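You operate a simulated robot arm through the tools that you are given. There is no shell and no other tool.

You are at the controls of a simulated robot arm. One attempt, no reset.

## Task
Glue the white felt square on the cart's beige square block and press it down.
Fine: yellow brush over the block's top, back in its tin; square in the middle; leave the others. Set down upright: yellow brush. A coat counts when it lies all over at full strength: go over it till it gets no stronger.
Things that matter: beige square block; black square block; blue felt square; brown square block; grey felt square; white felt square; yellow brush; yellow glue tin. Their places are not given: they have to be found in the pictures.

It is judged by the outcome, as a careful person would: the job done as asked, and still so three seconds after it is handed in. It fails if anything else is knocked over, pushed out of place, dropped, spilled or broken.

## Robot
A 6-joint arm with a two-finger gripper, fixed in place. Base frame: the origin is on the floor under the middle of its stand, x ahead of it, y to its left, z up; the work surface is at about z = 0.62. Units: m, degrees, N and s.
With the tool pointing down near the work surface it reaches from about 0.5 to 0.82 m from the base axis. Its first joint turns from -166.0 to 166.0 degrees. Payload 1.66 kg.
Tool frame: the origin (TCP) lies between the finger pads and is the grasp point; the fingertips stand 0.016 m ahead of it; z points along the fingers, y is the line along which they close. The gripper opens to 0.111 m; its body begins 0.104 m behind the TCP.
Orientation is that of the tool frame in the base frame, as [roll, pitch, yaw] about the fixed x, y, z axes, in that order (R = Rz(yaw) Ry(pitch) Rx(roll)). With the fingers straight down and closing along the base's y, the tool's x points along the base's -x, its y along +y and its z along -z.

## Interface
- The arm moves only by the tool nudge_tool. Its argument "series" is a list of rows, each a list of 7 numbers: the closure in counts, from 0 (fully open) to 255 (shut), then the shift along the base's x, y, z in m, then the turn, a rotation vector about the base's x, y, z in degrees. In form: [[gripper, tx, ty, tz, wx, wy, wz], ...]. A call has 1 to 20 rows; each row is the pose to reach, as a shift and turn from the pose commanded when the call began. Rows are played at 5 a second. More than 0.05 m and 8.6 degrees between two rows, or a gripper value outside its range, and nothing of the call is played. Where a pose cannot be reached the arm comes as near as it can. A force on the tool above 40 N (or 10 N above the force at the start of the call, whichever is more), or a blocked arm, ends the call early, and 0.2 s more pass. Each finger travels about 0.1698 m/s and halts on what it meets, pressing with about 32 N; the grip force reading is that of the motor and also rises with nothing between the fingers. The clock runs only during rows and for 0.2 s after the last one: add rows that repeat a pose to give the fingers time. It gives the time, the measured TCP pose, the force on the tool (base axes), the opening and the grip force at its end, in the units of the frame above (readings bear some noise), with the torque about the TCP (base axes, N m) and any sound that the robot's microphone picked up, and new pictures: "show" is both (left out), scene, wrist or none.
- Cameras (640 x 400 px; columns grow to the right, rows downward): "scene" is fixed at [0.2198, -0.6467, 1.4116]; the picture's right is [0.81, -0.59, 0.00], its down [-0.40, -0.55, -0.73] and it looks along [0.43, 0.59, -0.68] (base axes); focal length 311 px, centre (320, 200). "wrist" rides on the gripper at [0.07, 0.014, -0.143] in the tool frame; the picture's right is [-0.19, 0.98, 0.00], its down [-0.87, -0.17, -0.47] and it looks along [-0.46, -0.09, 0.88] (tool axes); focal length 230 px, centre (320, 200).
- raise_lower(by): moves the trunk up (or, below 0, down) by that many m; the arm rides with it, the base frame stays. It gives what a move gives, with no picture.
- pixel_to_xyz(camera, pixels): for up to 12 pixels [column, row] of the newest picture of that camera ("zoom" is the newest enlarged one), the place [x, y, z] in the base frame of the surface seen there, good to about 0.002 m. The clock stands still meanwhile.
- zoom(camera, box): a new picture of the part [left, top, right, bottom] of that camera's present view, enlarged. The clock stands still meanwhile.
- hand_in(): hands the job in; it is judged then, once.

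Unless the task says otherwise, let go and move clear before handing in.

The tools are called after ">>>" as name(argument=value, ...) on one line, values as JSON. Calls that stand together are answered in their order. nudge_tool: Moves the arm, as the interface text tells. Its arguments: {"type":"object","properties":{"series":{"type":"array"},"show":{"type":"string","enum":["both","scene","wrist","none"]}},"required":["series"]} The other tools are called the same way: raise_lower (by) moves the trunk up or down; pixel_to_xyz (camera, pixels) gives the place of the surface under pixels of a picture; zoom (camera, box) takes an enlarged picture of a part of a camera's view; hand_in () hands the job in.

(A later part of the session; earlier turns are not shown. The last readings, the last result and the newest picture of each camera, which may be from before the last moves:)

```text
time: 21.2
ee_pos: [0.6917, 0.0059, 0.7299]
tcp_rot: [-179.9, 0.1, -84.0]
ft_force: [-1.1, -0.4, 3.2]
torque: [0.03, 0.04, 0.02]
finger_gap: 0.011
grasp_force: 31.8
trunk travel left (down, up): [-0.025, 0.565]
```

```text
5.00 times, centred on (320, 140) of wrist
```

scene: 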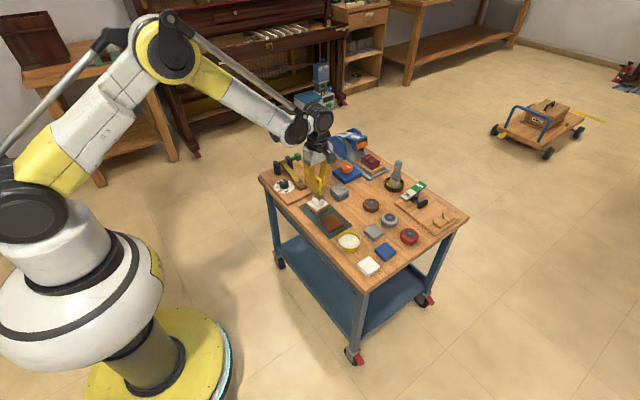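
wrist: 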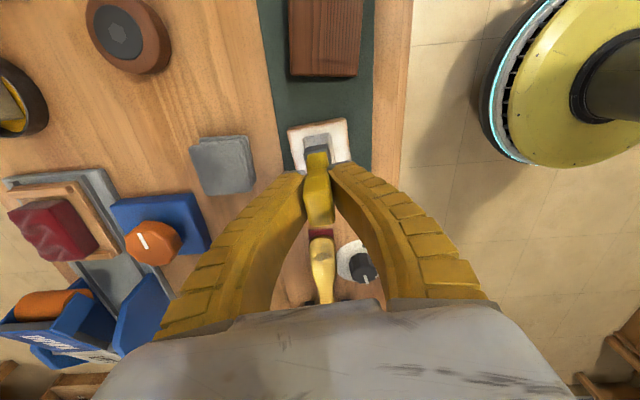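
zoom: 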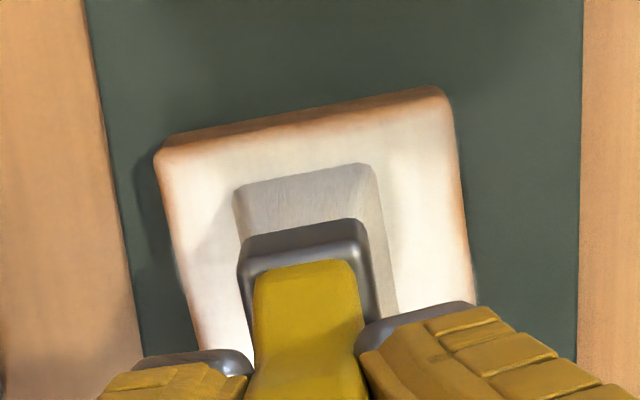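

The brush returned upright and the force is light at 3.2 N; the coat now reaches nearly to the bevel. I lift the brush clear to see the whole coat.

>>> nudge_tool(series=[[255, 0, 0, 0.02, 0, 0, 0], [255, 0, 0, 0.05, 0, 0, 0], [255, 0.02, 0.02, 0.07, 0, 0, 0], [255, 0.03, 0.04, 0.08, 0, 0, 0], [255, 0.03, 0.04, 0.08, 0, 0, 0]])

>>> zoom(camera="scene", box=[300, 180, 350, 230])

>>> zoom(camera="wrist", box=[270, 80, 370, 160])

```text
time: 22.4
ee_pos: [0.7228, 0.0468, 0.8101]
tcp_rot: [180.0, -0.1, -84.0]
ft_force: [0.6, 1.1, -1.1]
torque: [-0.01, -0.03, 0.04]
finger_gap: 0.0098
grasp_force: 32.1
trunk travel left (down, up): [-0.025, 0.565]
```

scene: 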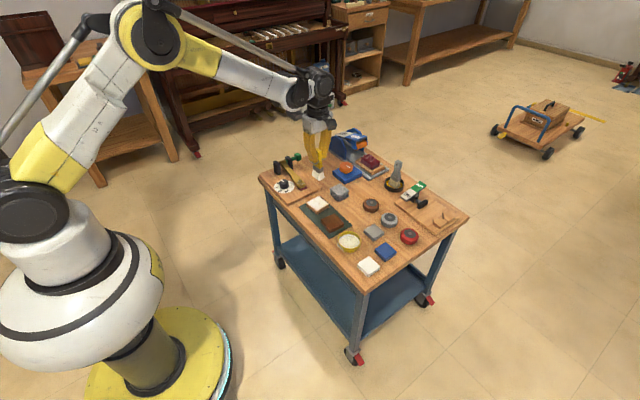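
wrist: 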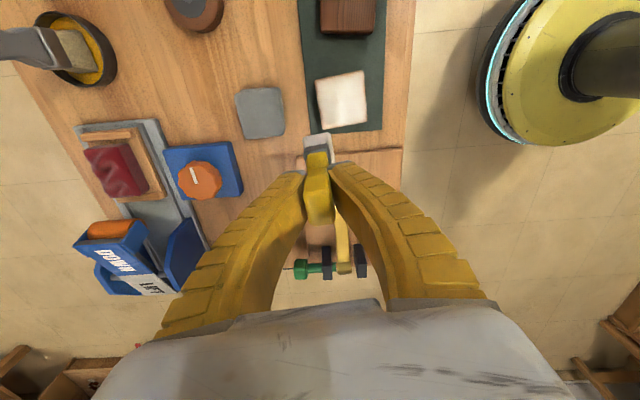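

```text
8.00 times, centred on (325, 205) of scene
```

zoom: 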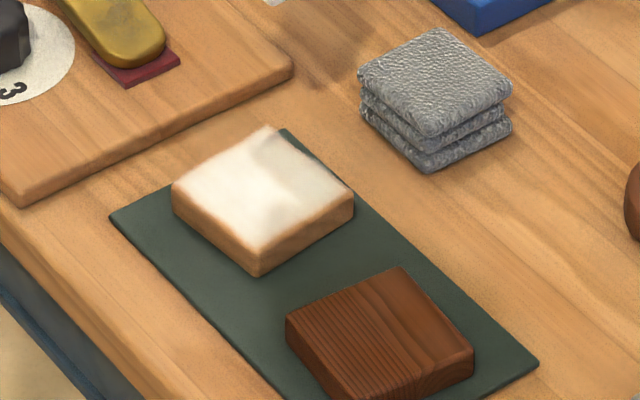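

```text
5.00 times, centred on (320, 120) of wrist
```

zoom: 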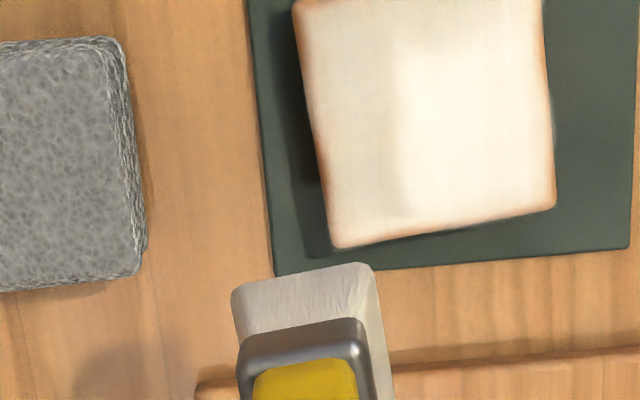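

The block top looks white, with a slightly darker strip along one side (wrist zoom x 330–395) that may be shadow or a thinner coat. I'll go back over the tin to reload the brush and view the block from there.

>>> nudge_tool(series=[[255, -0.008, -0.04, -0.003, 0, 0, -1], [255, -0.016, -0.08, -0.006, 0, 0, -2], [255, -0.024, -0.12, -0.009, 0, 0, -3], [255, -0.032, -0.16, -0.012, 0, 0, -4], [255, -0.04, -0.2, -0.015, 0, 0, -5], [255, -0.047, -0.234, -0.017, 0, 0, -6], [255, -0.047, -0.234, -0.017, 0, 0, -6]])

>>> zoom(camera="scene", box=[300, 180, 350, 230])

>>> zoom(camera="scene", box=[325, 205, 375, 255])

```text
time: 24.0
ee_pos: [0.6744, -0.1887, 0.7937]
tcp_rot: [-180.0, 0.0, -90.0]
ft_force: [-0.3, 0.5, -0.5]
torque: [-0.02, 0.01, 0.01]
finger_gap: 0.0098
grasp_force: 32.3
trunk travel left (down, up): [-0.025, 0.565]
```

scene: 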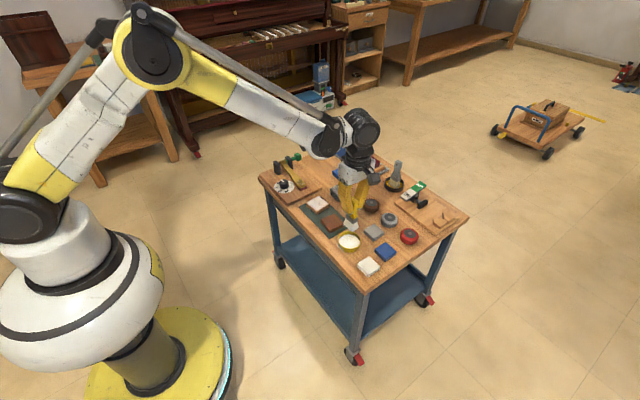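
wrist: 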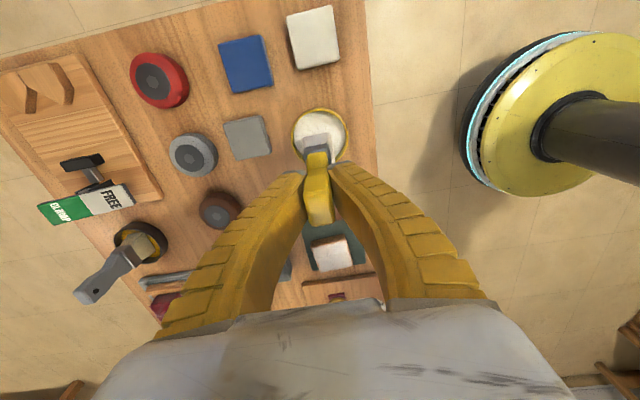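

```text
8.00 times, centred on (325, 205) of scene
```

zoom: 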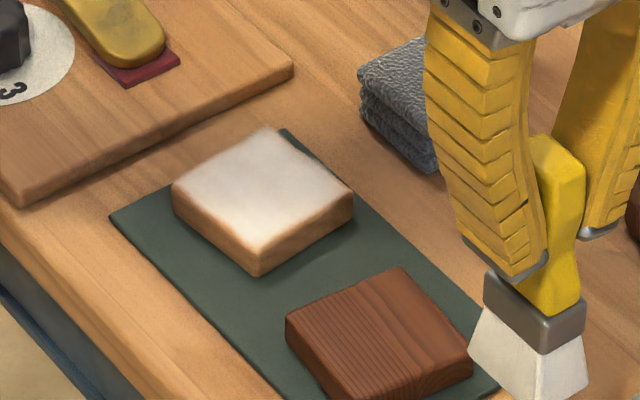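

```text
8.00 times, centred on (350, 230) of scene
```

zoom: 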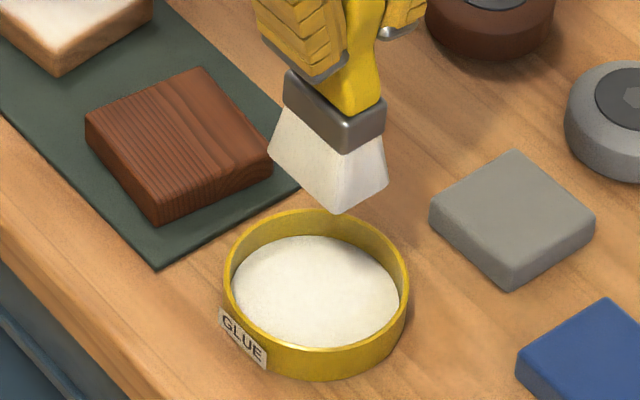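

The strip was shadow: the coat looks even now, only fading at the rim, and the tin and brush look fine. I'll dip once at the home pose to reload, then do further passes until the coat stops getting stronger.

>>> nudge_tool(series=[[255, 0, 0, -0.025, 0, 0, 0], [255, 0, 0, -0.05, 0, 0, 0], [255, 0, 0, -0.07, 0, 0, 0], [255, 0, 0, -0.0785, 0, 0, 0], [255, 0, 0, -0.0785, 0, 0, 0], [255, 0, 0, -0.06, 0, 0, 0], [255, 0, 0, -0.03, 0, 0, 0], [255, 0, 0, 0, 0, 0, 0], [255, 0, 0, 0, 0, 0, 0]])

```text
time: 26.0
ee_pos: [0.6755, -0.1884, 0.7934]
tcp_rot: [-179.9, 0.0, -90.0]
ft_force: [-0.3, 0.4, -0.4]
torque: [-0.01, -0.04, 0.03]
finger_gap: 0.01
grasp_force: 32.5
trunk travel left (down, up): [-0.025, 0.565]
```

scene: 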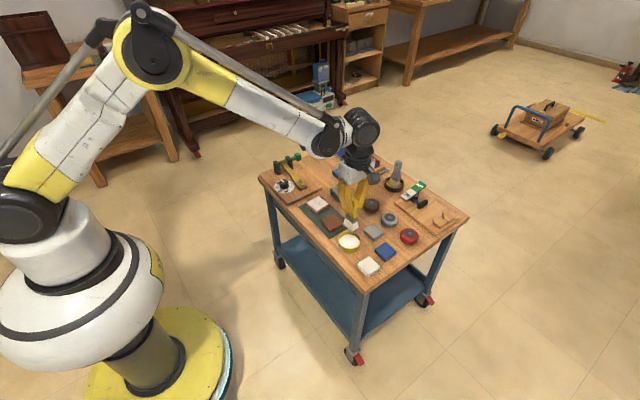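
wrist: 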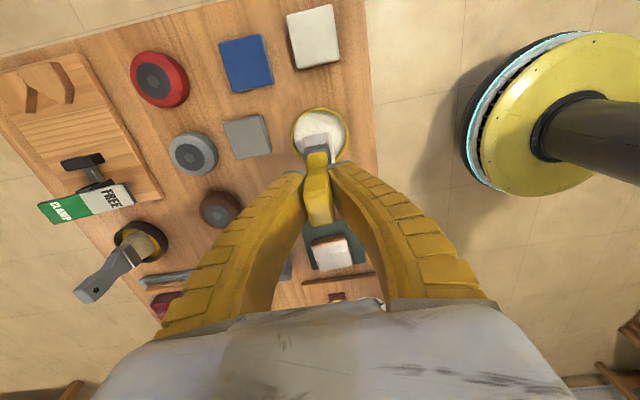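

The dip went cleanly and the tin stayed in place. I carry the brush back over the block centre and lower to light contact.

>>> nudge_tool(series=[[255, 0.003, 0.035, 0, 0, 0, 1], [255, 0.006, 0.075, 0, 0, 0, 2], [255, 0.01, 0.115, 0, 0, 0, 3], [255, 0.014, 0.155, 0, 0, 0, 4.5], [255, 0.017, 0.194, 0, 0, 0, 6], [255, 0.017, 0.194, 0, 0, 0, 6], [255, 0.017, 0.194, -0.03, 0, 0, 6], [255, 0.017, 0.194, -0.055, 0, 0, 6], [255, 0.017, 0.194, -0.0632, 0, 0, 6], [255, 0.017, 0.194, -0.0632, 0, 0, 6]], show="none")

```text
time: 28.2
ee_pos: [0.6898, 0.0035, 0.7299]
tcp_rot: [180.0, 0.0, -83.9]
ft_force: [0.6, -0.5, 3.9]
torque: [-0.03, 0.01, -0.05]
finger_gap: 0.0115
grasp_force: 32.0
trunk travel left (down, up): [-0.025, 0.565]
```

Light contact at 3.9 N over the centre. I run a reversed loop covering the edges and the middle.

>>> nudge_tool(series=[[255, -0.0124, -0.0012, 0, 0, 0, 0], [255, -0.0259, -0.0025, 0, 0, 0, 0], [255, -0.0268, 0.0065, 0, 0, 0, 0], [255, -0.0276, 0.0154, 0, 0, 0, 0], [255, -0.0147, 0.0167, 0, 0, 0, 0], [255, -0.0017, 0.0179, 0, 0, 0, 0], [255, 0.0112, 0.0192, 0, 0, 0, 0], [255, 0.0241, 0.0204, 0, 0, 0, 0], [255, 0.025, 0.0115, 0, 0, 0, 0], [255, 0.0259, 0.0025, 0, 0, 0, 0], [255, 0.0267, -0.0065, 0, 0, 0, 0], [255, 0.0276, -0.0154, 0, 0, 0, 0], [255, 0.0147, -0.0167, 0, 0, 0, 0], [255, 0.0017, -0.0179, 0, 0, 0, 0], [255, -0.0112, -0.0192, 0, 0, 0, 0], [255, -0.0241, -0.0204, 0, 0, 0, 0], [255, -0.0253, -0.0085, 0, 0, 0, 0], [255, -0.0129, -0.0012, 0, 0, 0, 0], [255, 0, 0, 0, 0, 0, 0]], show="none")

>>> zoom(camera="scene", box=[300, 180, 350, 230])

>>> zoom(camera="wrist", box=[270, 100, 370, 180])

```text
time: 32.2
ee_pos: [0.6923, 0.0063, 0.7306]
tcp_rot: [180.0, 0.1, -84.0]
ft_force: [-1.5, -0.7, 5.0]
torque: [-0.06, 0.18, 0.02]
finger_gap: 0.0141
grasp_force: 31.9
trunk travel left (down, up): [-0.025, 0.565]
```

```text
8.00 times, centred on (325, 205) of scene
```

zoom: 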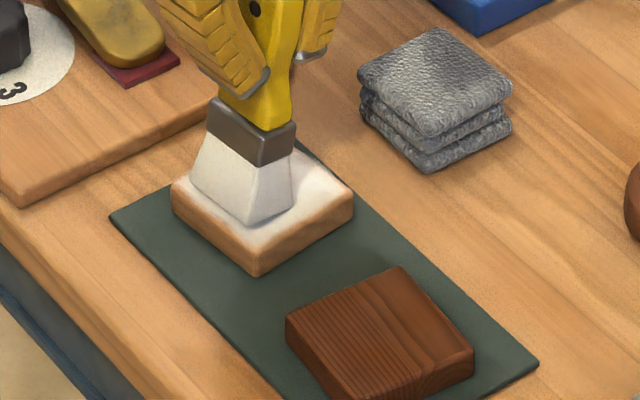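

```text
5.00 times, centred on (320, 140) of wrist
```

zoom: 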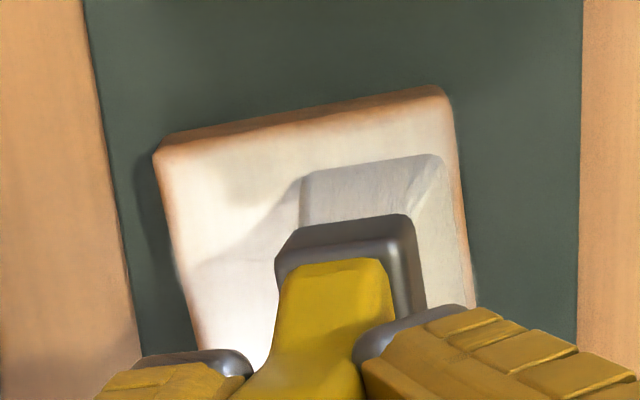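

The block is unmoved and the coat looks good; the brush tilt is just drag. I run one more loop in the other direction, then lift and compare.

>>> nudge_tool(series=[[255, 0.0124, 0.0012, 0, 0, 0, 0], [255, 0.0259, 0.0025, 0, 0, 0, 0], [255, 0.025, 0.0115, 0, 0, 0, 0], [255, 0.0241, 0.0204, 0, 0, 0, 0], [255, 0.0112, 0.0192, 0, 0, 0, 0], [255, -0.0017, 0.0179, 0, 0, 0, 0], [255, -0.0147, 0.0167, 0, 0, 0, 0], [255, -0.0276, 0.0154, 0, 0, 0, 0], [255, -0.0268, 0.0065, 0, 0, 0, 0], [255, -0.0259, -0.0025, 0, 0, 0, 0], [255, -0.025, -0.0115, 0, 0, 0, 0], [255, -0.0241, -0.0204, 0, 0, 0, 0], [255, -0.0112, -0.0192, 0, 0, 0, 0], [255, 0.0017, -0.0179, 0, 0, 0, 0], [255, 0.0147, -0.0167, 0, 0, 0, 0], [255, 0.0276, -0.0154, 0, 0, 0, 0], [255, 0.0267, -0.0065, 0, 0, 0, 0], [255, 0.0124, 0.0012, 0, 0, 0, 0], [255, 0, 0, 0, 0, 0, 0]], show="none")

>>> nudge_tool(series=[[255, 0, 0, 0.03, 0, 0, 0], [255, 0, 0, 0.0632, 0, 0, 0], [255, -0.005, -0.04, 0.0632, 0, 0, -1], [255, -0.009, -0.08, 0.0632, 0, 0, -2], [255, -0.012, -0.12, 0.0632, 0, 0, -3], [255, -0.015, -0.16, 0.0632, 0, 0, -4.5], [255, -0.017, -0.194, 0.0632, 0, 0, -6], [255, -0.017, -0.194, 0.0632, 0, 0, -6]])

>>> zoom(camera="scene", box=[300, 180, 350, 230])

```text
time: 36.2
ee_pos: [0.6911, 0.0058, 0.7301]
tcp_rot: [180.0, 0.0, -83.8]
ft_force: [1.4, 0.0, 5.7]
torque: [0.04, -0.1, 0.02]
finger_gap: 0.0133
grasp_force: 31.5
trunk travel left (down, up): [-0.025, 0.565]
```

```text
time: 38.0
ee_pos: [0.6752, -0.1889, 0.7939]
tcp_rot: [-179.9, 0.0, -90.1]
ft_force: [-0.3, -1.1, -0.6]
torque: [0.01, -0.02, -0.03]
finger_gap: 0.0098
grasp_force: 32.4
trunk travel left (down, up): [-0.025, 0.565]
```

scene: 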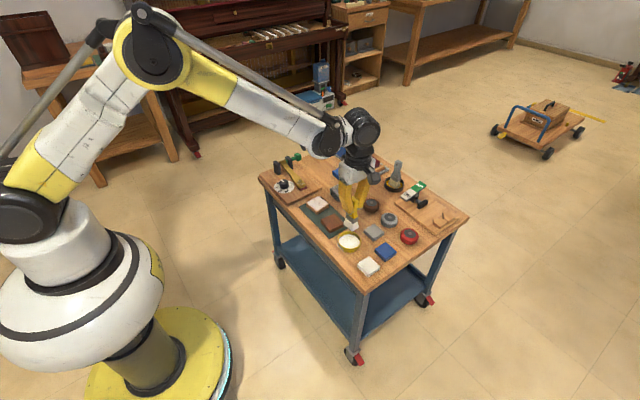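
wrist: 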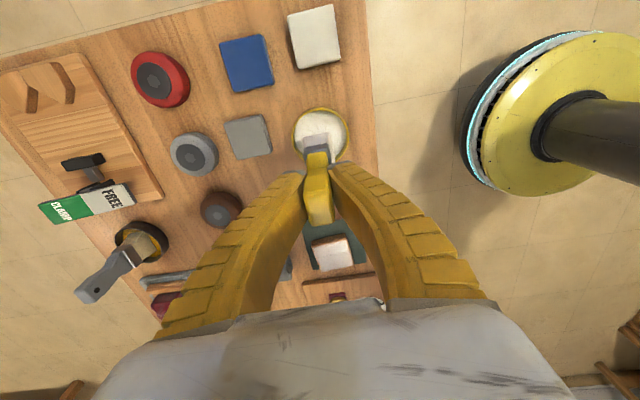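

```text
8.00 times, centred on (325, 205) of scene
```

zoom: 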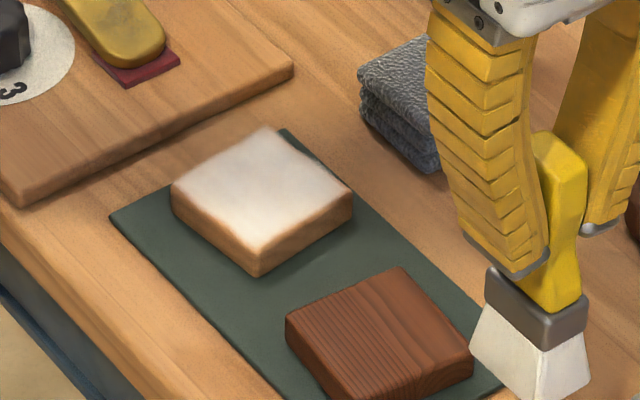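

The coat looks the same as in the previous comparison picture. I'll zoom tighter on the block for any thin places.

>>> zoom(camera="scene", box=[318, 193, 348, 217])

>>> zoom(camera="wrist", box=[300, 220, 370, 280])

```text
16.00 times, centred on (333, 205) of scene
```

zoom: 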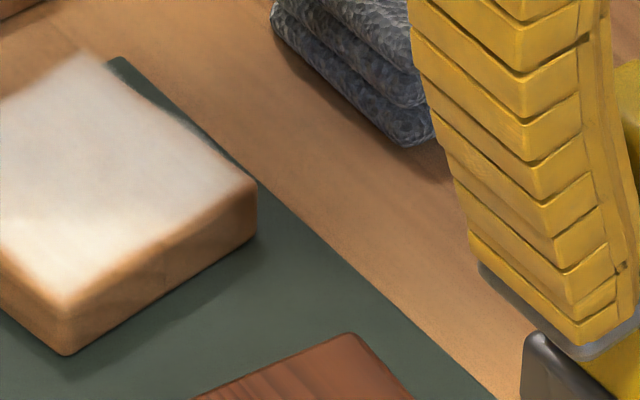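

```text
6.67 times, centred on (335, 250) of wrist
```

zoom: 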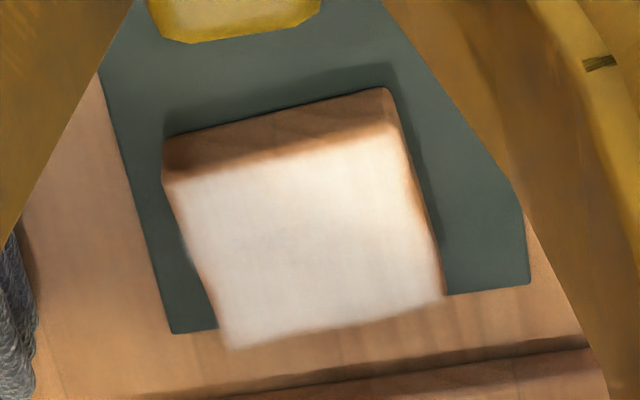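

The coat looks even and white up to the rounded edge. To be sure of the rim and corners I'll dip once more and run one slightly wider loop.

>>> nudge_tool(series=[[255, 0, 0, -0.025, 0, 0, 0], [255, 0, 0, -0.05, 0, 0, 0], [255, 0, 0, -0.07, 0, 0, 0], [255, 0, 0, -0.0785, 0, 0, 0], [255, 0, 0, -0.0785, 0, 0, 0], [255, 0, 0, -0.06, 0, 0, 0], [255, 0, 0, -0.03, 0, 0, 0], [255, 0, 0, 0, 0, 0, 0], [255, 0.003, 0.035, 0, 0, 0, 1], [255, 0.006, 0.075, 0, 0, 0, 2], [255, 0.01, 0.115, 0, 0, 0, 3], [255, 0.014, 0.155, 0, 0, 0, 4.5], [255, 0.017, 0.194, 0, 0, 0, 6], [255, 0.017, 0.194, 0, 0, 0, 6], [255, 0.017, 0.194, -0.03, 0, 0, 6], [255, 0.017, 0.194, -0.055, 0, 0, 6], [255, 0.017, 0.194, -0.0634, 0, 0, 6], [255, 0.017, 0.194, -0.0634, 0, 0, 6]], show="none")

```text
time: 41.8
ee_pos: [0.6916, 0.0056, 0.7303]
tcp_rot: [-179.9, -0.1, -83.9]
ft_force: [1.7, 0.1, 4.5]
torque: [0.03, -0.01, -0.01]
finger_gap: 0.0114
grasp_force: 31.8
trunk travel left (down, up): [-0.025, 0.565]
```

Light contact again (4.5 N). I run the wide loop around the rim and corners.

>>> nudge_tool(series=[[255, -0.001, 0.01, 0, 0, 0, 0], [255, -0.0019, 0.0199, 0, 0, 0, 0], [255, 0.012, 0.0212, 0, 0, 0, 0], [255, 0.0259, 0.0226, 0, 0, 0, 0], [255, 0.0269, 0.0126, 0, 0, 0, 0], [255, 0.0279, 0.0027, 0, 0, 0, 0], [255, 0.0288, -0.0073, 0, 0, 0, 0], [255, 0.0298, -0.0172, 0, 0, 0, 0], [255, 0.0159, -0.0186, 0, 0, 0, 0], [255, 0.0019, -0.0199, 0, 0, 0, 0], [255, -0.012, -0.0212, 0, 0, 0, 0], [255, -0.0259, -0.0226, 0, 0, 0, 0], [255, -0.0269, -0.0126, 0, 0, 0, 0], [255, -0.0279, -0.0027, 0, 0, 0, 0], [255, -0.0288, 0.0073, 0, 0, 0, 0], [255, -0.0298, 0.0172, 0, 0, 0, 0], [255, -0.0149, 0.0086, 0, 0, 0, 0], [255, 0, 0, 0, 0, 0, 0]])

>>> zoom(camera="scene", box=[300, 180, 350, 230])

>>> zoom(camera="wrist", box=[270, 100, 370, 180])

```text
time: 45.6
ee_pos: [0.6935, 0.0059, 0.7297]
tcp_rot: [-180.0, 0.0, -83.9]
ft_force: [-1.6, 2.1, 4.9]
torque: [0.19, 0.11, -0.01]
finger_gap: 0.0132
grasp_force: 31.7
trunk travel left (down, up): [-0.025, 0.565]
```

scene: 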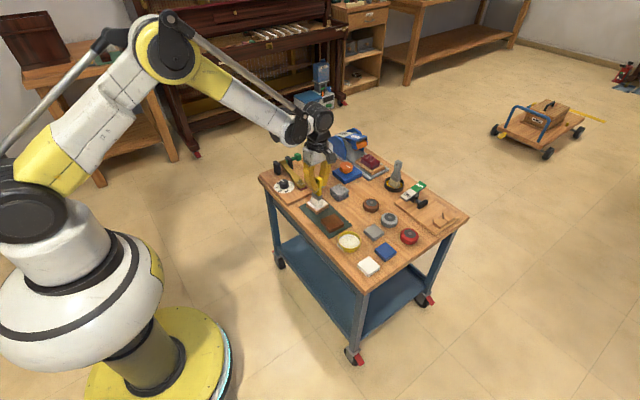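
wrist: 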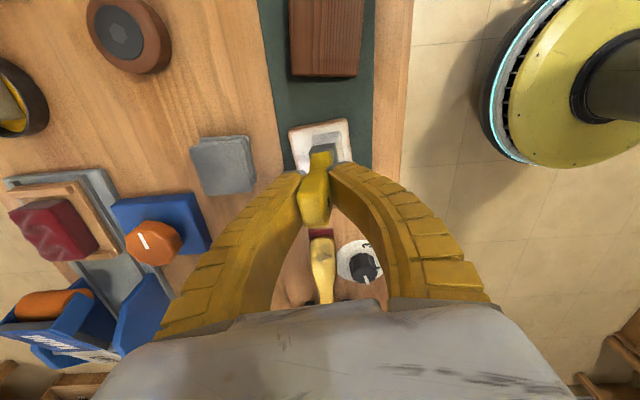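

```text
8.00 times, centred on (325, 205) of scene
```

zoom: 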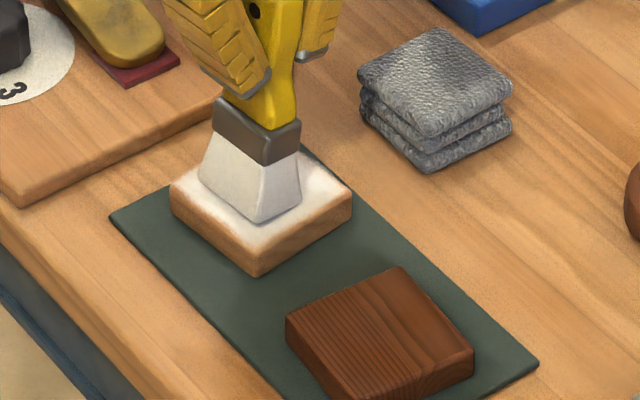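

```text
5.00 times, centred on (320, 140) of wrist
```

zoom: 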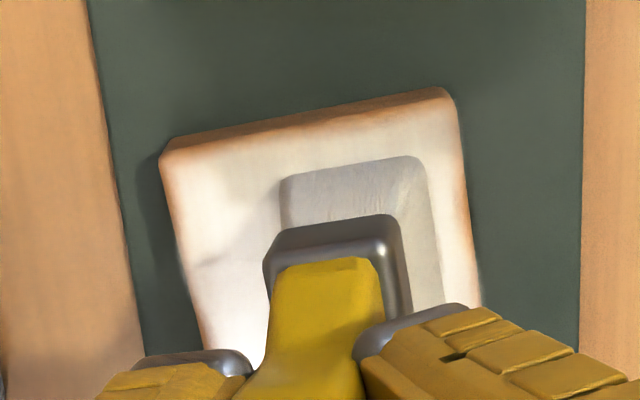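

The coat is white over the whole top. Now I lift and carry the brush back above its tin, and check it hangs upright before lowering.

>>> nudge_tool(series=[[255, 0, 0, 0.03, 0, 0, 0], [255, 0, 0, 0.0634, 0, 0, 0], [255, -0.005, -0.04, 0.0634, 0, 0, -1], [255, -0.009, -0.08, 0.0634, 0, 0, -2], [255, -0.012, -0.12, 0.0634, 0, 0, -3], [255, -0.015, -0.16, 0.0634, 0, 0, -4.5], [255, -0.017, -0.194, 0.0634, 0, 0, -6], [255, -0.017, -0.194, 0.0634, 0, 0, -6], [255, -0.017, -0.194, 0.0634, 0, 0, -6]])

>>> zoom(camera="scene", box=[300, 180, 350, 230])

>>> zoom(camera="scene", box=[325, 205, 375, 255])

```text
time: 47.6
ee_pos: [0.6752, -0.19, 0.7934]
tcp_rot: [-179.9, 0.1, -90.0]
ft_force: [0.1, 0.2, -0.6]
torque: [0.01, -0.02, 0.01]
finger_gap: 0.01
grasp_force: 31.3
trunk travel left (down, up): [-0.025, 0.565]
```

scene: 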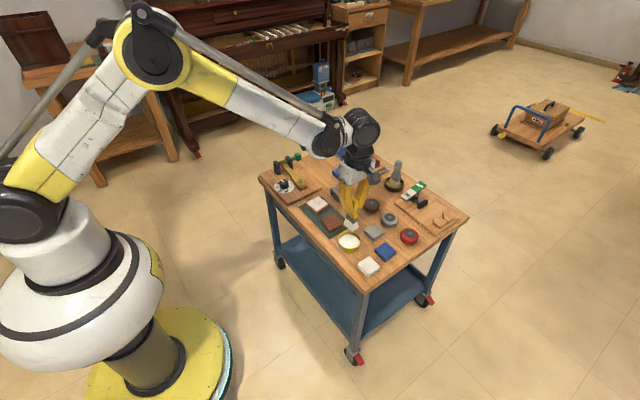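
wrist: 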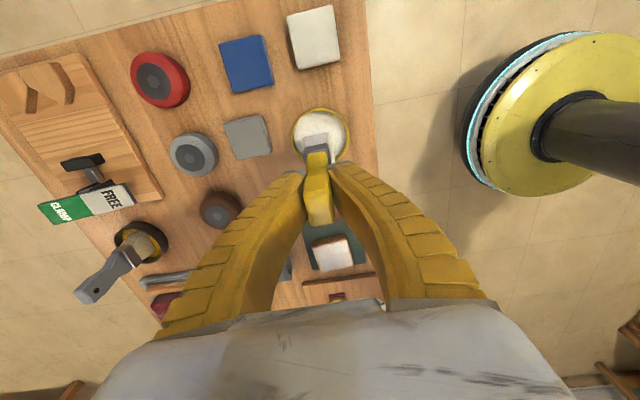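

```text
8.00 times, centred on (325, 205) of scene
```

zoom: 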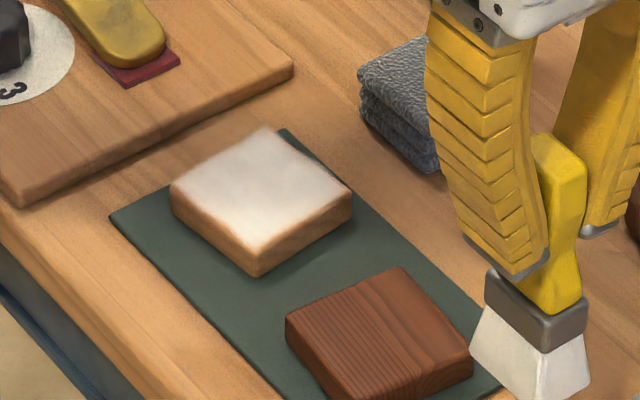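

```text
8.00 times, centred on (350, 230) of scene
```

zoom: 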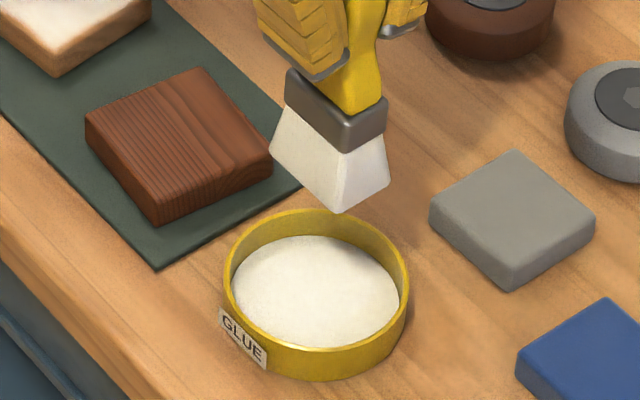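

The coat looks the same as before the last loop, so it's at full strength, and the brush hangs upright over the tin. I lower it to its home height.

>>> nudge_tool(series=[[255, 0, 0, -0.025, 0, 0, 0], [255, 0, 0, -0.05, 0, 0, 0], [255, 0, 0, -0.07, 0, 0, 0], [255, 0, 0, -0.0775, 0, 0, 0], [255, 0, 0, -0.0795, 0, 0, 0], [255, 0, 0, -0.0795, 0, 0, 0]])

>>> zoom(camera="scene", box=[325, 205, 375, 255])

```text
time: 49.0
ee_pos: [0.6748, -0.189, 0.7146]
tcp_rot: [180.0, 0.1, -90.0]
ft_force: [1.1, -0.9, 6.5]
torque: [0.0, 0.0, -0.03]
finger_gap: 0.0123
grasp_force: 31.8
trunk travel left (down, up): [-0.025, 0.565]
```

scene: 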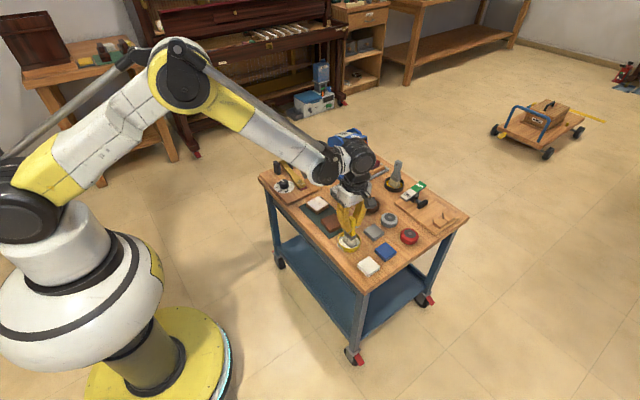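
wrist: 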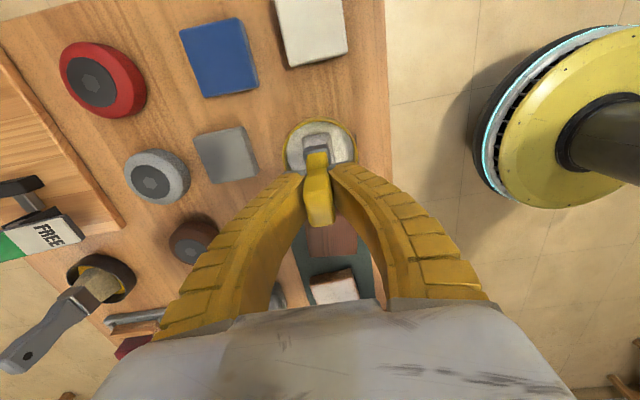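

```text
8.00 times, centred on (350, 230) of scene
```

zoom: 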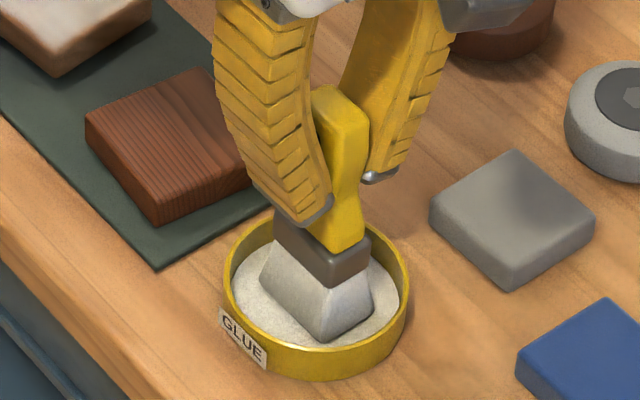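

The brush stands in the tin bottom with 6.5 N on it, exactly as it was before. I open the gripper gradually and stay in place to check it stands.

>>> nudge_tool(series=[[225, 0, 0, 0.0005, 0, 0, 0], [210, 0, 0, 0.001, 0, 0, 0], [190, 0, 0, 0.001, 0, 0, 0], [150, 0, 0, 0.001, 0, 0, 0], [90, 0, 0, 0.001, 0, 0, 0], [30, 0, 0, 0.001, 0, 0, 0], [0, 0, 0, 0.001, 0, 0, 0], [0, 0, 0, 0.001, 0, 0, 0]])

>>> zoom(camera="scene", box=[325, 205, 375, 255])

```text
time: 50.8
ee_pos: [0.6748, -0.1871, 0.7147]
tcp_rot: [180.0, 0.0, -90.0]
ft_force: [-0.4, -0.5, 0.5]
torque: [0.01, -0.02, 0.03]
finger_gap: 0.1107
grasp_force: 0.1
trunk travel left (down, up): [-0.025, 0.565]
```

scene: 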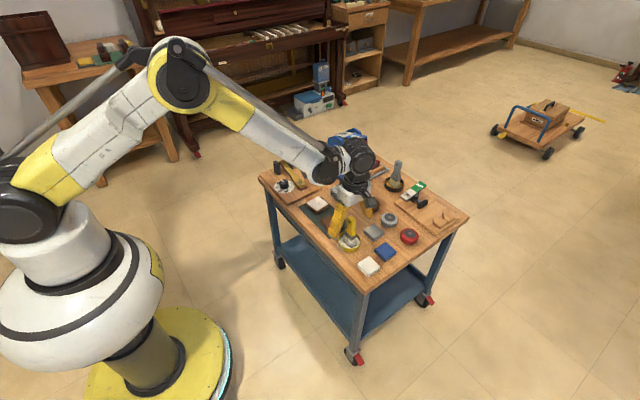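
wrist: 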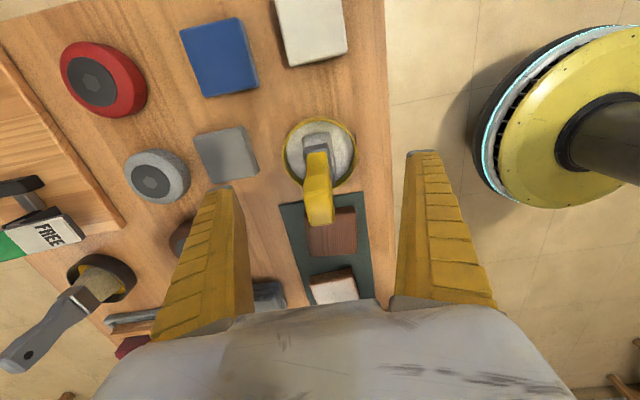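

```text
8.00 times, centred on (350, 230) of scene
```

zoom: 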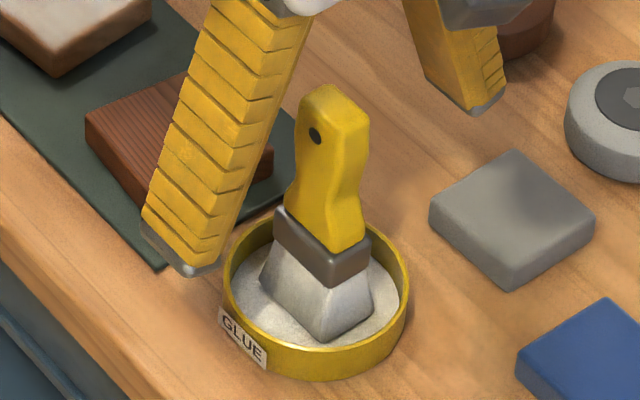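

The brush stands upright in its tin, with fingers clear on both sides. I rise straight up first, then swing over the white felt while turning back so the fingers close along y.

>>> nudge_tool(series=[[0, 0, 0, 0.03, 0, 0, 0], [0, 0, 0, 0.07, 0, 0, 0], [0, 0, 0, 0.11, 0, 0, 0], [0, 0, 0, 0.13, 0, 0, -6], [0, -0.002, -0.01, 0.13, 0, 0, -14], [0, -0.004, -0.022, 0.13, 0, 0, -22], [0, -0.006, -0.034, 0.13, 0, 0, -30], [0, -0.008, -0.046, 0.13, 0, 0, -38], [0, -0.01, -0.058, 0.13, 0, 0, -46], [0, -0.012, -0.07, 0.13, 0, 0, -54], [0, -0.014, -0.082, 0.13, 0, 0, -62], [0, -0.016, -0.094, 0.13, 0, 0, -70], [0, -0.017, -0.1, 0.13, 0, 0, -78], [0, -0.017, -0.106, 0.13, 0, 0, -86], [0, -0.017, -0.106, 0.13, 0, 0, -86]])

>>> zoom(camera="wrist", box=[270, 80, 400, 180])

>>> zoom(camera="scene", box=[300, 180, 400, 280])

```text
time: 54.0
ee_pos: [0.6582, -0.2949, 0.8461]
tcp_rot: [-180.0, 0.0, -176.1]
ft_force: [-0.4, 0.0, 0.2]
torque: [0.0, 0.01, 0.01]
finger_gap: 0.1112
grasp_force: 0.0
trunk travel left (down, up): [-0.025, 0.565]
```

scene: 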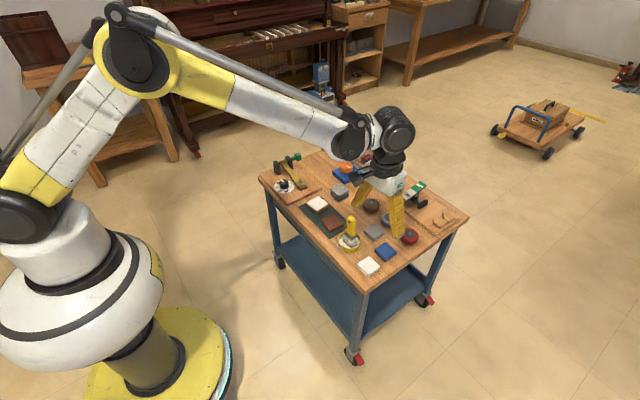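
wrist: 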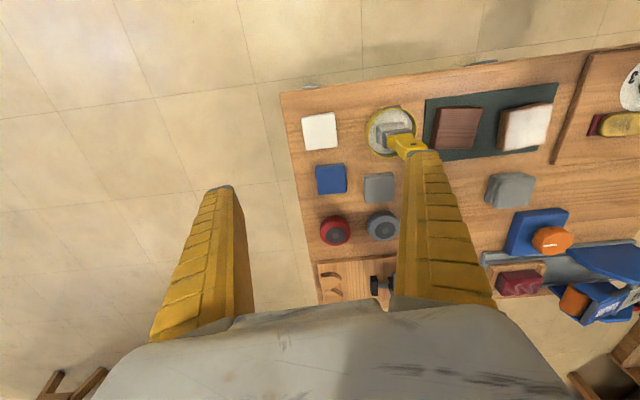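

```text
4.00 times, centred on (335, 130) of wrist
```

zoom: 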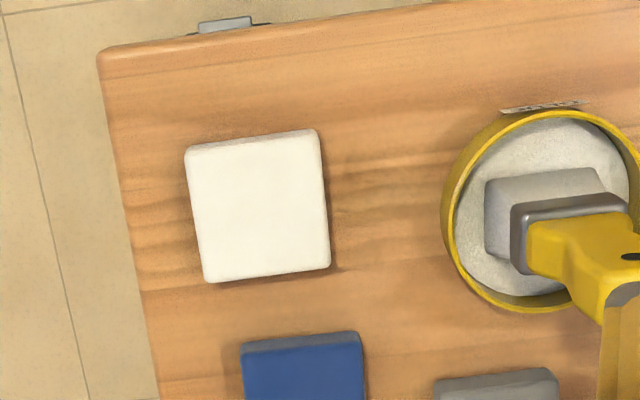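

```text
4.00 times, centred on (350, 230) of scene
```

zoom: 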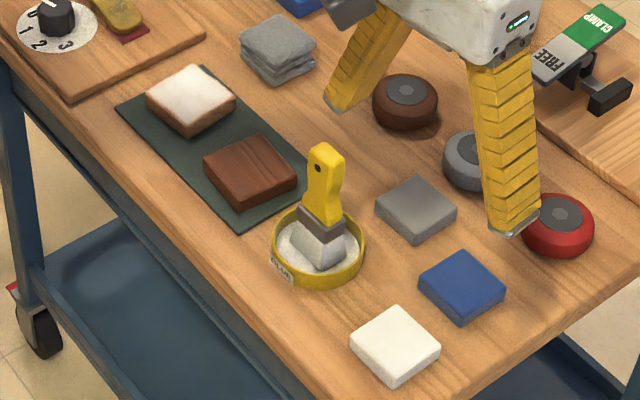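

Everything stands as it was. I'll zoom on the white felt in the wrist view (around (320,131)) and measure its corners.

>>> zoom(camera="wrist", box=[285, 95, 365, 165])

>>> pixel_to_xyz(camera="zoom", pixels=[[320, 200]])

```text
5.71 times, centred on (325, 130) of wrist
```

zoom: 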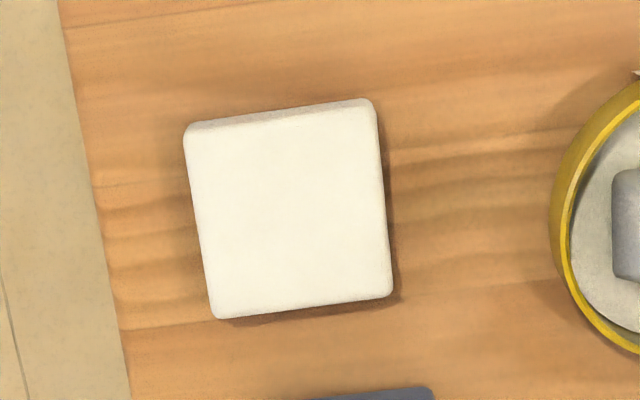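

```text
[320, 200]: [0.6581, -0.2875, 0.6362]
```

>>> pixel_to_xyz(camera="zoom", pixels=[[192, 140], [372, 112], [388, 290], [218, 312], [287, 212], [204, 225], [382, 200], [302, 302], [282, 126], [400, 305], [340, 60], [420, 394]])

```text
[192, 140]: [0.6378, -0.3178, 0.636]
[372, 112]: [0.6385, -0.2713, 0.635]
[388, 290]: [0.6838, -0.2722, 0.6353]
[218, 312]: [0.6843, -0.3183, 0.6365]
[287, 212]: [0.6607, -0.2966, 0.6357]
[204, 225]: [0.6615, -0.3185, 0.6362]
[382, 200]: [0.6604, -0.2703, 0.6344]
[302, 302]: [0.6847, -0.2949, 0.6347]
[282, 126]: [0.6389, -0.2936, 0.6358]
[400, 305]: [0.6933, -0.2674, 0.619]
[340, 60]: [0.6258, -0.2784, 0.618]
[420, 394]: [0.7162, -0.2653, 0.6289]
```

The white felt spans x 0.638–0.685, y −0.3185 to −0.270 (centre ≈(0.661,−0.2945)), top 0.636, nearly square to the base axes. I square up, part-close the fingers to ~0.074, and lower to z≈0.70 to check clearance.

>>> nudge_tool(series=[[40, 0.001, 0.0003, -0.03, 0, 0, -1], [85, 0.002, 0.0005, -0.06, 0, 0, -2], [85, 0.003, 0.0005, -0.09, 0, 0, -3], [85, 0.003, 0.0005, -0.12, 0, 0, -3.5], [85, 0.003, 0.0005, -0.145, 0, 0, -3.5], [85, 0.003, 0.0005, -0.145, 0, 0, -3.5]])

>>> zoom(camera="scene", box=[320, 190, 420, 290])

```text
time: 55.4
ee_pos: [0.6618, -0.2945, 0.6998]
tcp_rot: [180.0, 0.1, -179.5]
ft_force: [-0.4, 0.1, 0.5]
torque: [0.06, 0.02, 0.01]
finger_gap: 0.0756
grasp_force: 1.1
trunk travel left (down, up): [-0.025, 0.565]
```

scene: 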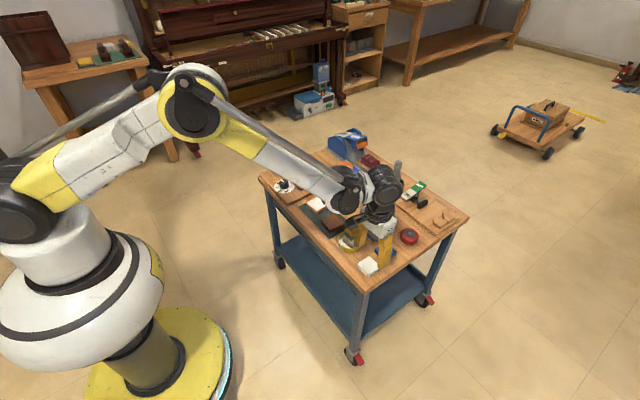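
wrist: 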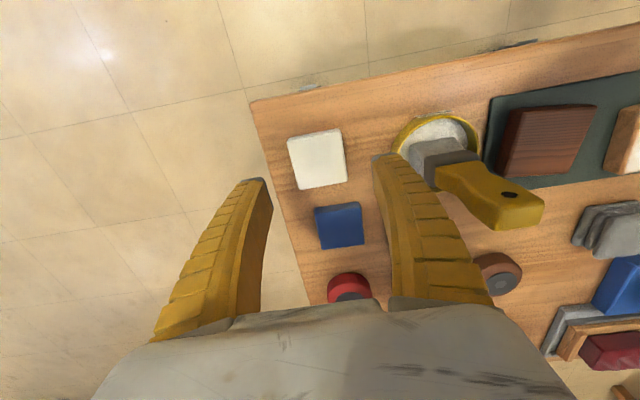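

```text
4.00 times, centred on (370, 240) of scene
```

zoom: 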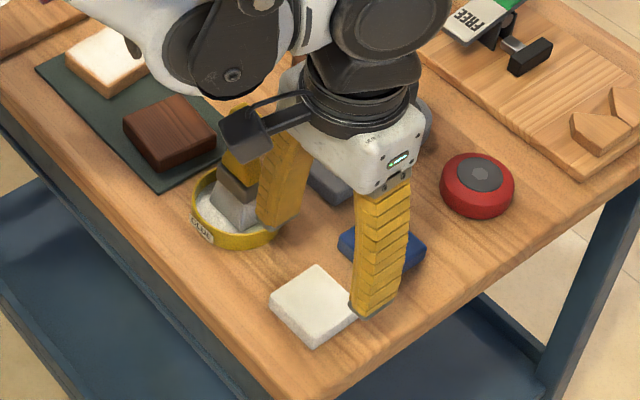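

The fingers straddle the felt with the tin and brush clear to the side. I lower further in two steps, checking the wrist view for the near finger and the brush.

>>> nudge_tool(series=[[85, 0, 0, -0.015, 0, 0, 0], [85, 0, 0, -0.03, 0, 0, 0], [85, 0, 0, -0.042, 0, 0, 0], [85, 0, 0, -0.042, 0, 0, 0]])

>>> zoom(camera="wrist", box=[220, 90, 560, 300])

>>> zoom(camera="scene", box=[330, 210, 410, 290])

```text
time: 56.4
ee_pos: [0.661, -0.2945, 0.6573]
tcp_rot: [-180.0, 0.0, -179.6]
ft_force: [-0.3, 0.3, -0.6]
torque: [0.01, 0.02, -0.01]
finger_gap: 0.0757
grasp_force: 1.4
trunk travel left (down, up): [-0.025, 0.565]
```

scene: 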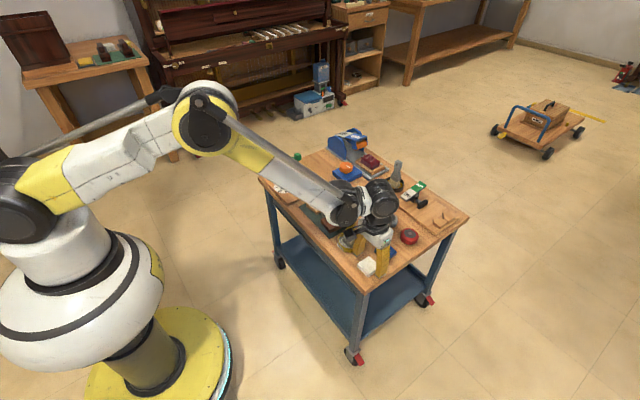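
wrist: 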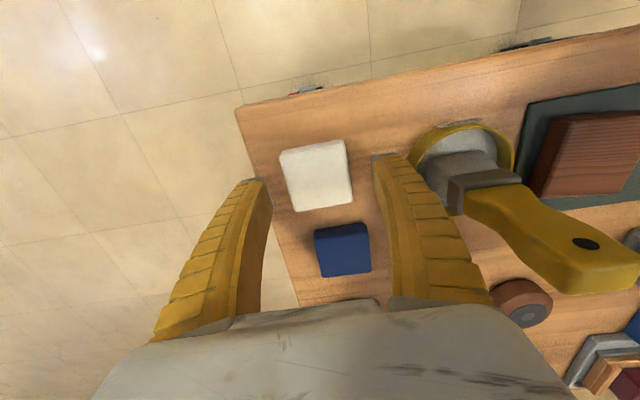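

```text
1.88 times, centred on (390, 195) of wrist
```

zoom: 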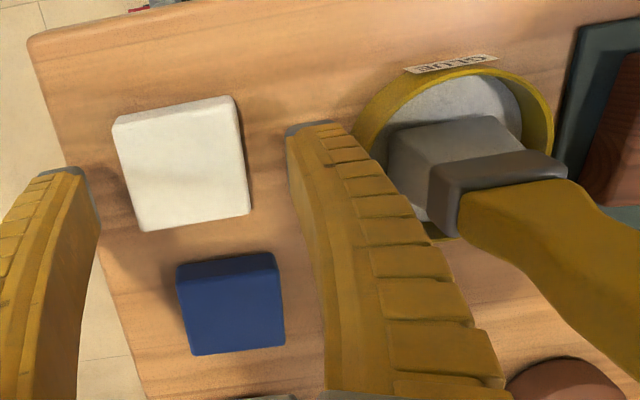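

```text
5.00 times, centred on (370, 250) of scene
```

zoom: 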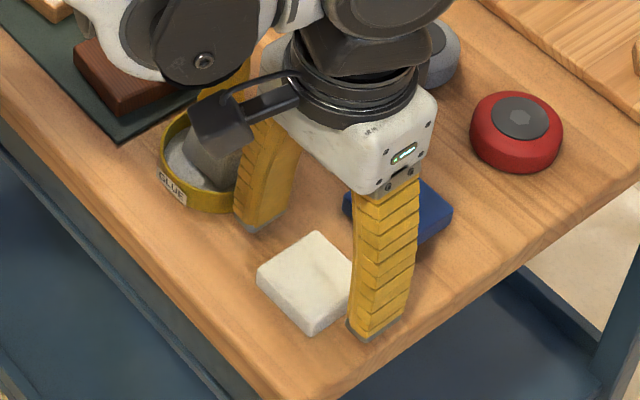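

The fingertips bracket the felt, with the right finger clear of the tin by a visible margin. I'll measure fingertip and felt points to confirm centring.

>>> zoom(camera="wrist", box=[230, 110, 430, 235])

```text
3.20 times, centred on (330, 172) of wrist
```

zoom: 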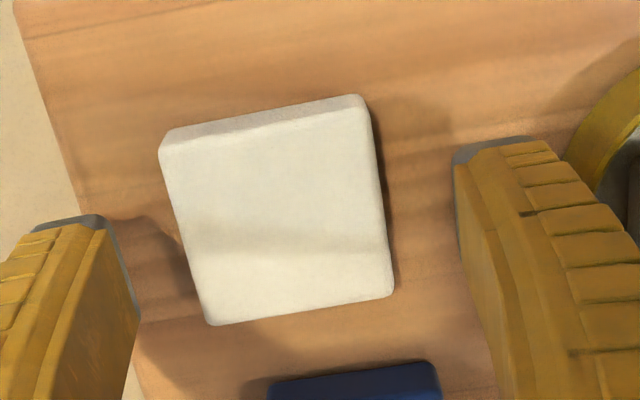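

>>> pixel_to_xyz(camera="zoom", pixels=[[103, 217], [42, 228], [456, 160], [525, 140], [455, 200], [130, 290], [165, 145], [362, 105], [388, 290], [212, 318], [277, 210], [175, 220]])

>>> pixel_to_xyz(camera="zoom", pixels=[[378, 200], [300, 305], [265, 125], [605, 100], [570, 150], [460, 240], [115, 235], [400, 385]])

```text
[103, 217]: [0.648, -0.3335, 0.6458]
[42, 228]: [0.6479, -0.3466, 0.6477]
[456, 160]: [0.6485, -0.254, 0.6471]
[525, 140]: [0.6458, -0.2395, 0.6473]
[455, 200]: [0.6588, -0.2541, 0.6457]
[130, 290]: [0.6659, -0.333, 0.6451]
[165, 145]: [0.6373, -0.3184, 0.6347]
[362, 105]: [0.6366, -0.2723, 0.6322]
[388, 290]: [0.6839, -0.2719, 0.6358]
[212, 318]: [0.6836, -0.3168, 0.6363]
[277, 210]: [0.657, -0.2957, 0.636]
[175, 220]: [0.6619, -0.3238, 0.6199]
```

```text
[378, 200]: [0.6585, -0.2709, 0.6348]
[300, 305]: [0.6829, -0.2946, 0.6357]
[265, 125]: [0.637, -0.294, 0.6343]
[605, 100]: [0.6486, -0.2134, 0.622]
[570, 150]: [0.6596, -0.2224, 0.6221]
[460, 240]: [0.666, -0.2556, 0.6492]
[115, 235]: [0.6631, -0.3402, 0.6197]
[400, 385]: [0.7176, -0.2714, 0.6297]
```

Fingertip inner faces are at y −0.3335 and −0.254, centred on the felt (−0.2948), and x is centred too. I lower to TCP z≈0.640 (tips ~4 mm above the table).

>>> nudge_tool(series=[[85, 0, -0.0005, -0.008, 0, 0, 0], [85, 0, -0.0005, -0.014, 0, 0, 0], [85, 0, -0.0005, -0.0175, 0, 0, 0], [85, 0, -0.0005, -0.0175, 0, 0, 0]], show="wrist")

>>> zoom(camera="wrist", box=[230, 110, 430, 235])

```text
time: 57.4
ee_pos: [0.6624, -0.2939, 0.639]
tcp_rot: [180.0, -0.1, -179.6]
ft_force: [0.6, 0.3, -0.2]
torque: [0.05, -0.01, 0.03]
finger_gap: 0.0754
grasp_force: 0.9
trunk travel left (down, up): [-0.025, 0.565]
```

wrist: 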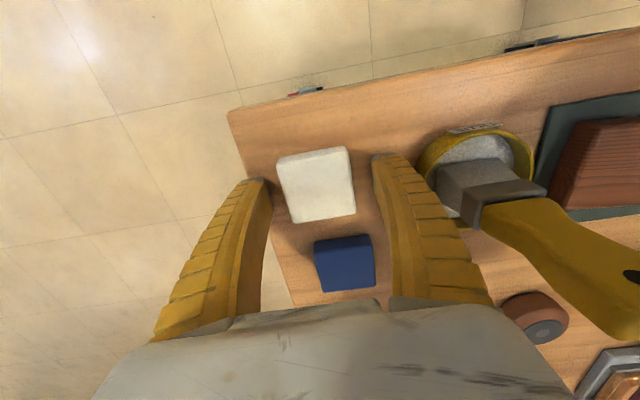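

```text
3.20 times, centred on (330, 172) of wrist
```

zoom: 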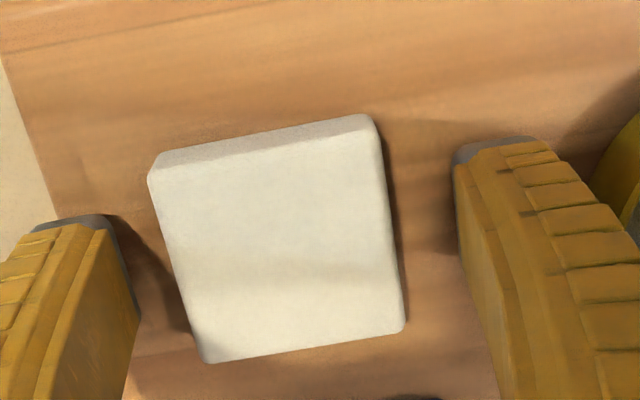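

No contact forces; the felt lies between the fingers. I close gently onto it.

>>> nudge_tool(series=[[110, 0, 0, 0, 0, 0, 0], [130, 0, 0, 0, 0, 0, 0], [145, 0, 0, 0, 0, 0, 0], [165, 0, 0, 0, 0, 0, 0], [200, 0, 0, 0, 0, 0, 0], [200, 0, 0, 0, 0, 0, 0]], show="wrist")

>>> zoom(camera="wrist", box=[230, 110, 430, 235])

```text
time: 58.8
ee_pos: [0.6603, -0.2957, 0.6408]
tcp_rot: [-180.0, 0.0, -179.5]
ft_force: [1.1, -0.9, 7.8]
torque: [-0.03, -0.02, 0.03]
finger_gap: 0.0463
grasp_force: 32.5
trunk travel left (down, up): [-0.025, 0.565]
```

wrist: 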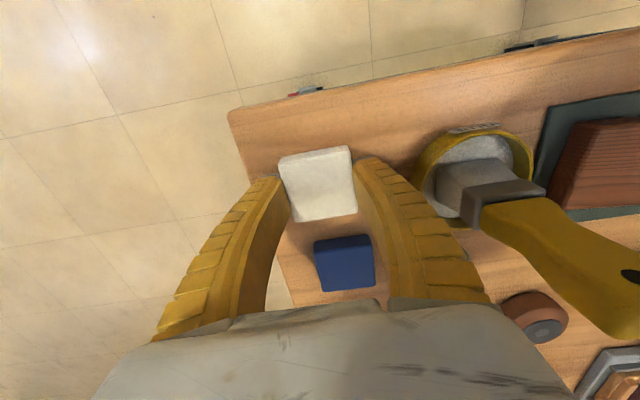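

```text
3.20 times, centred on (330, 172) of wrist
```

zoom: 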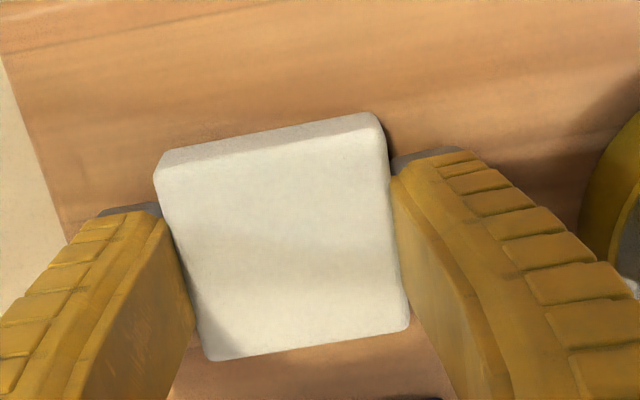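

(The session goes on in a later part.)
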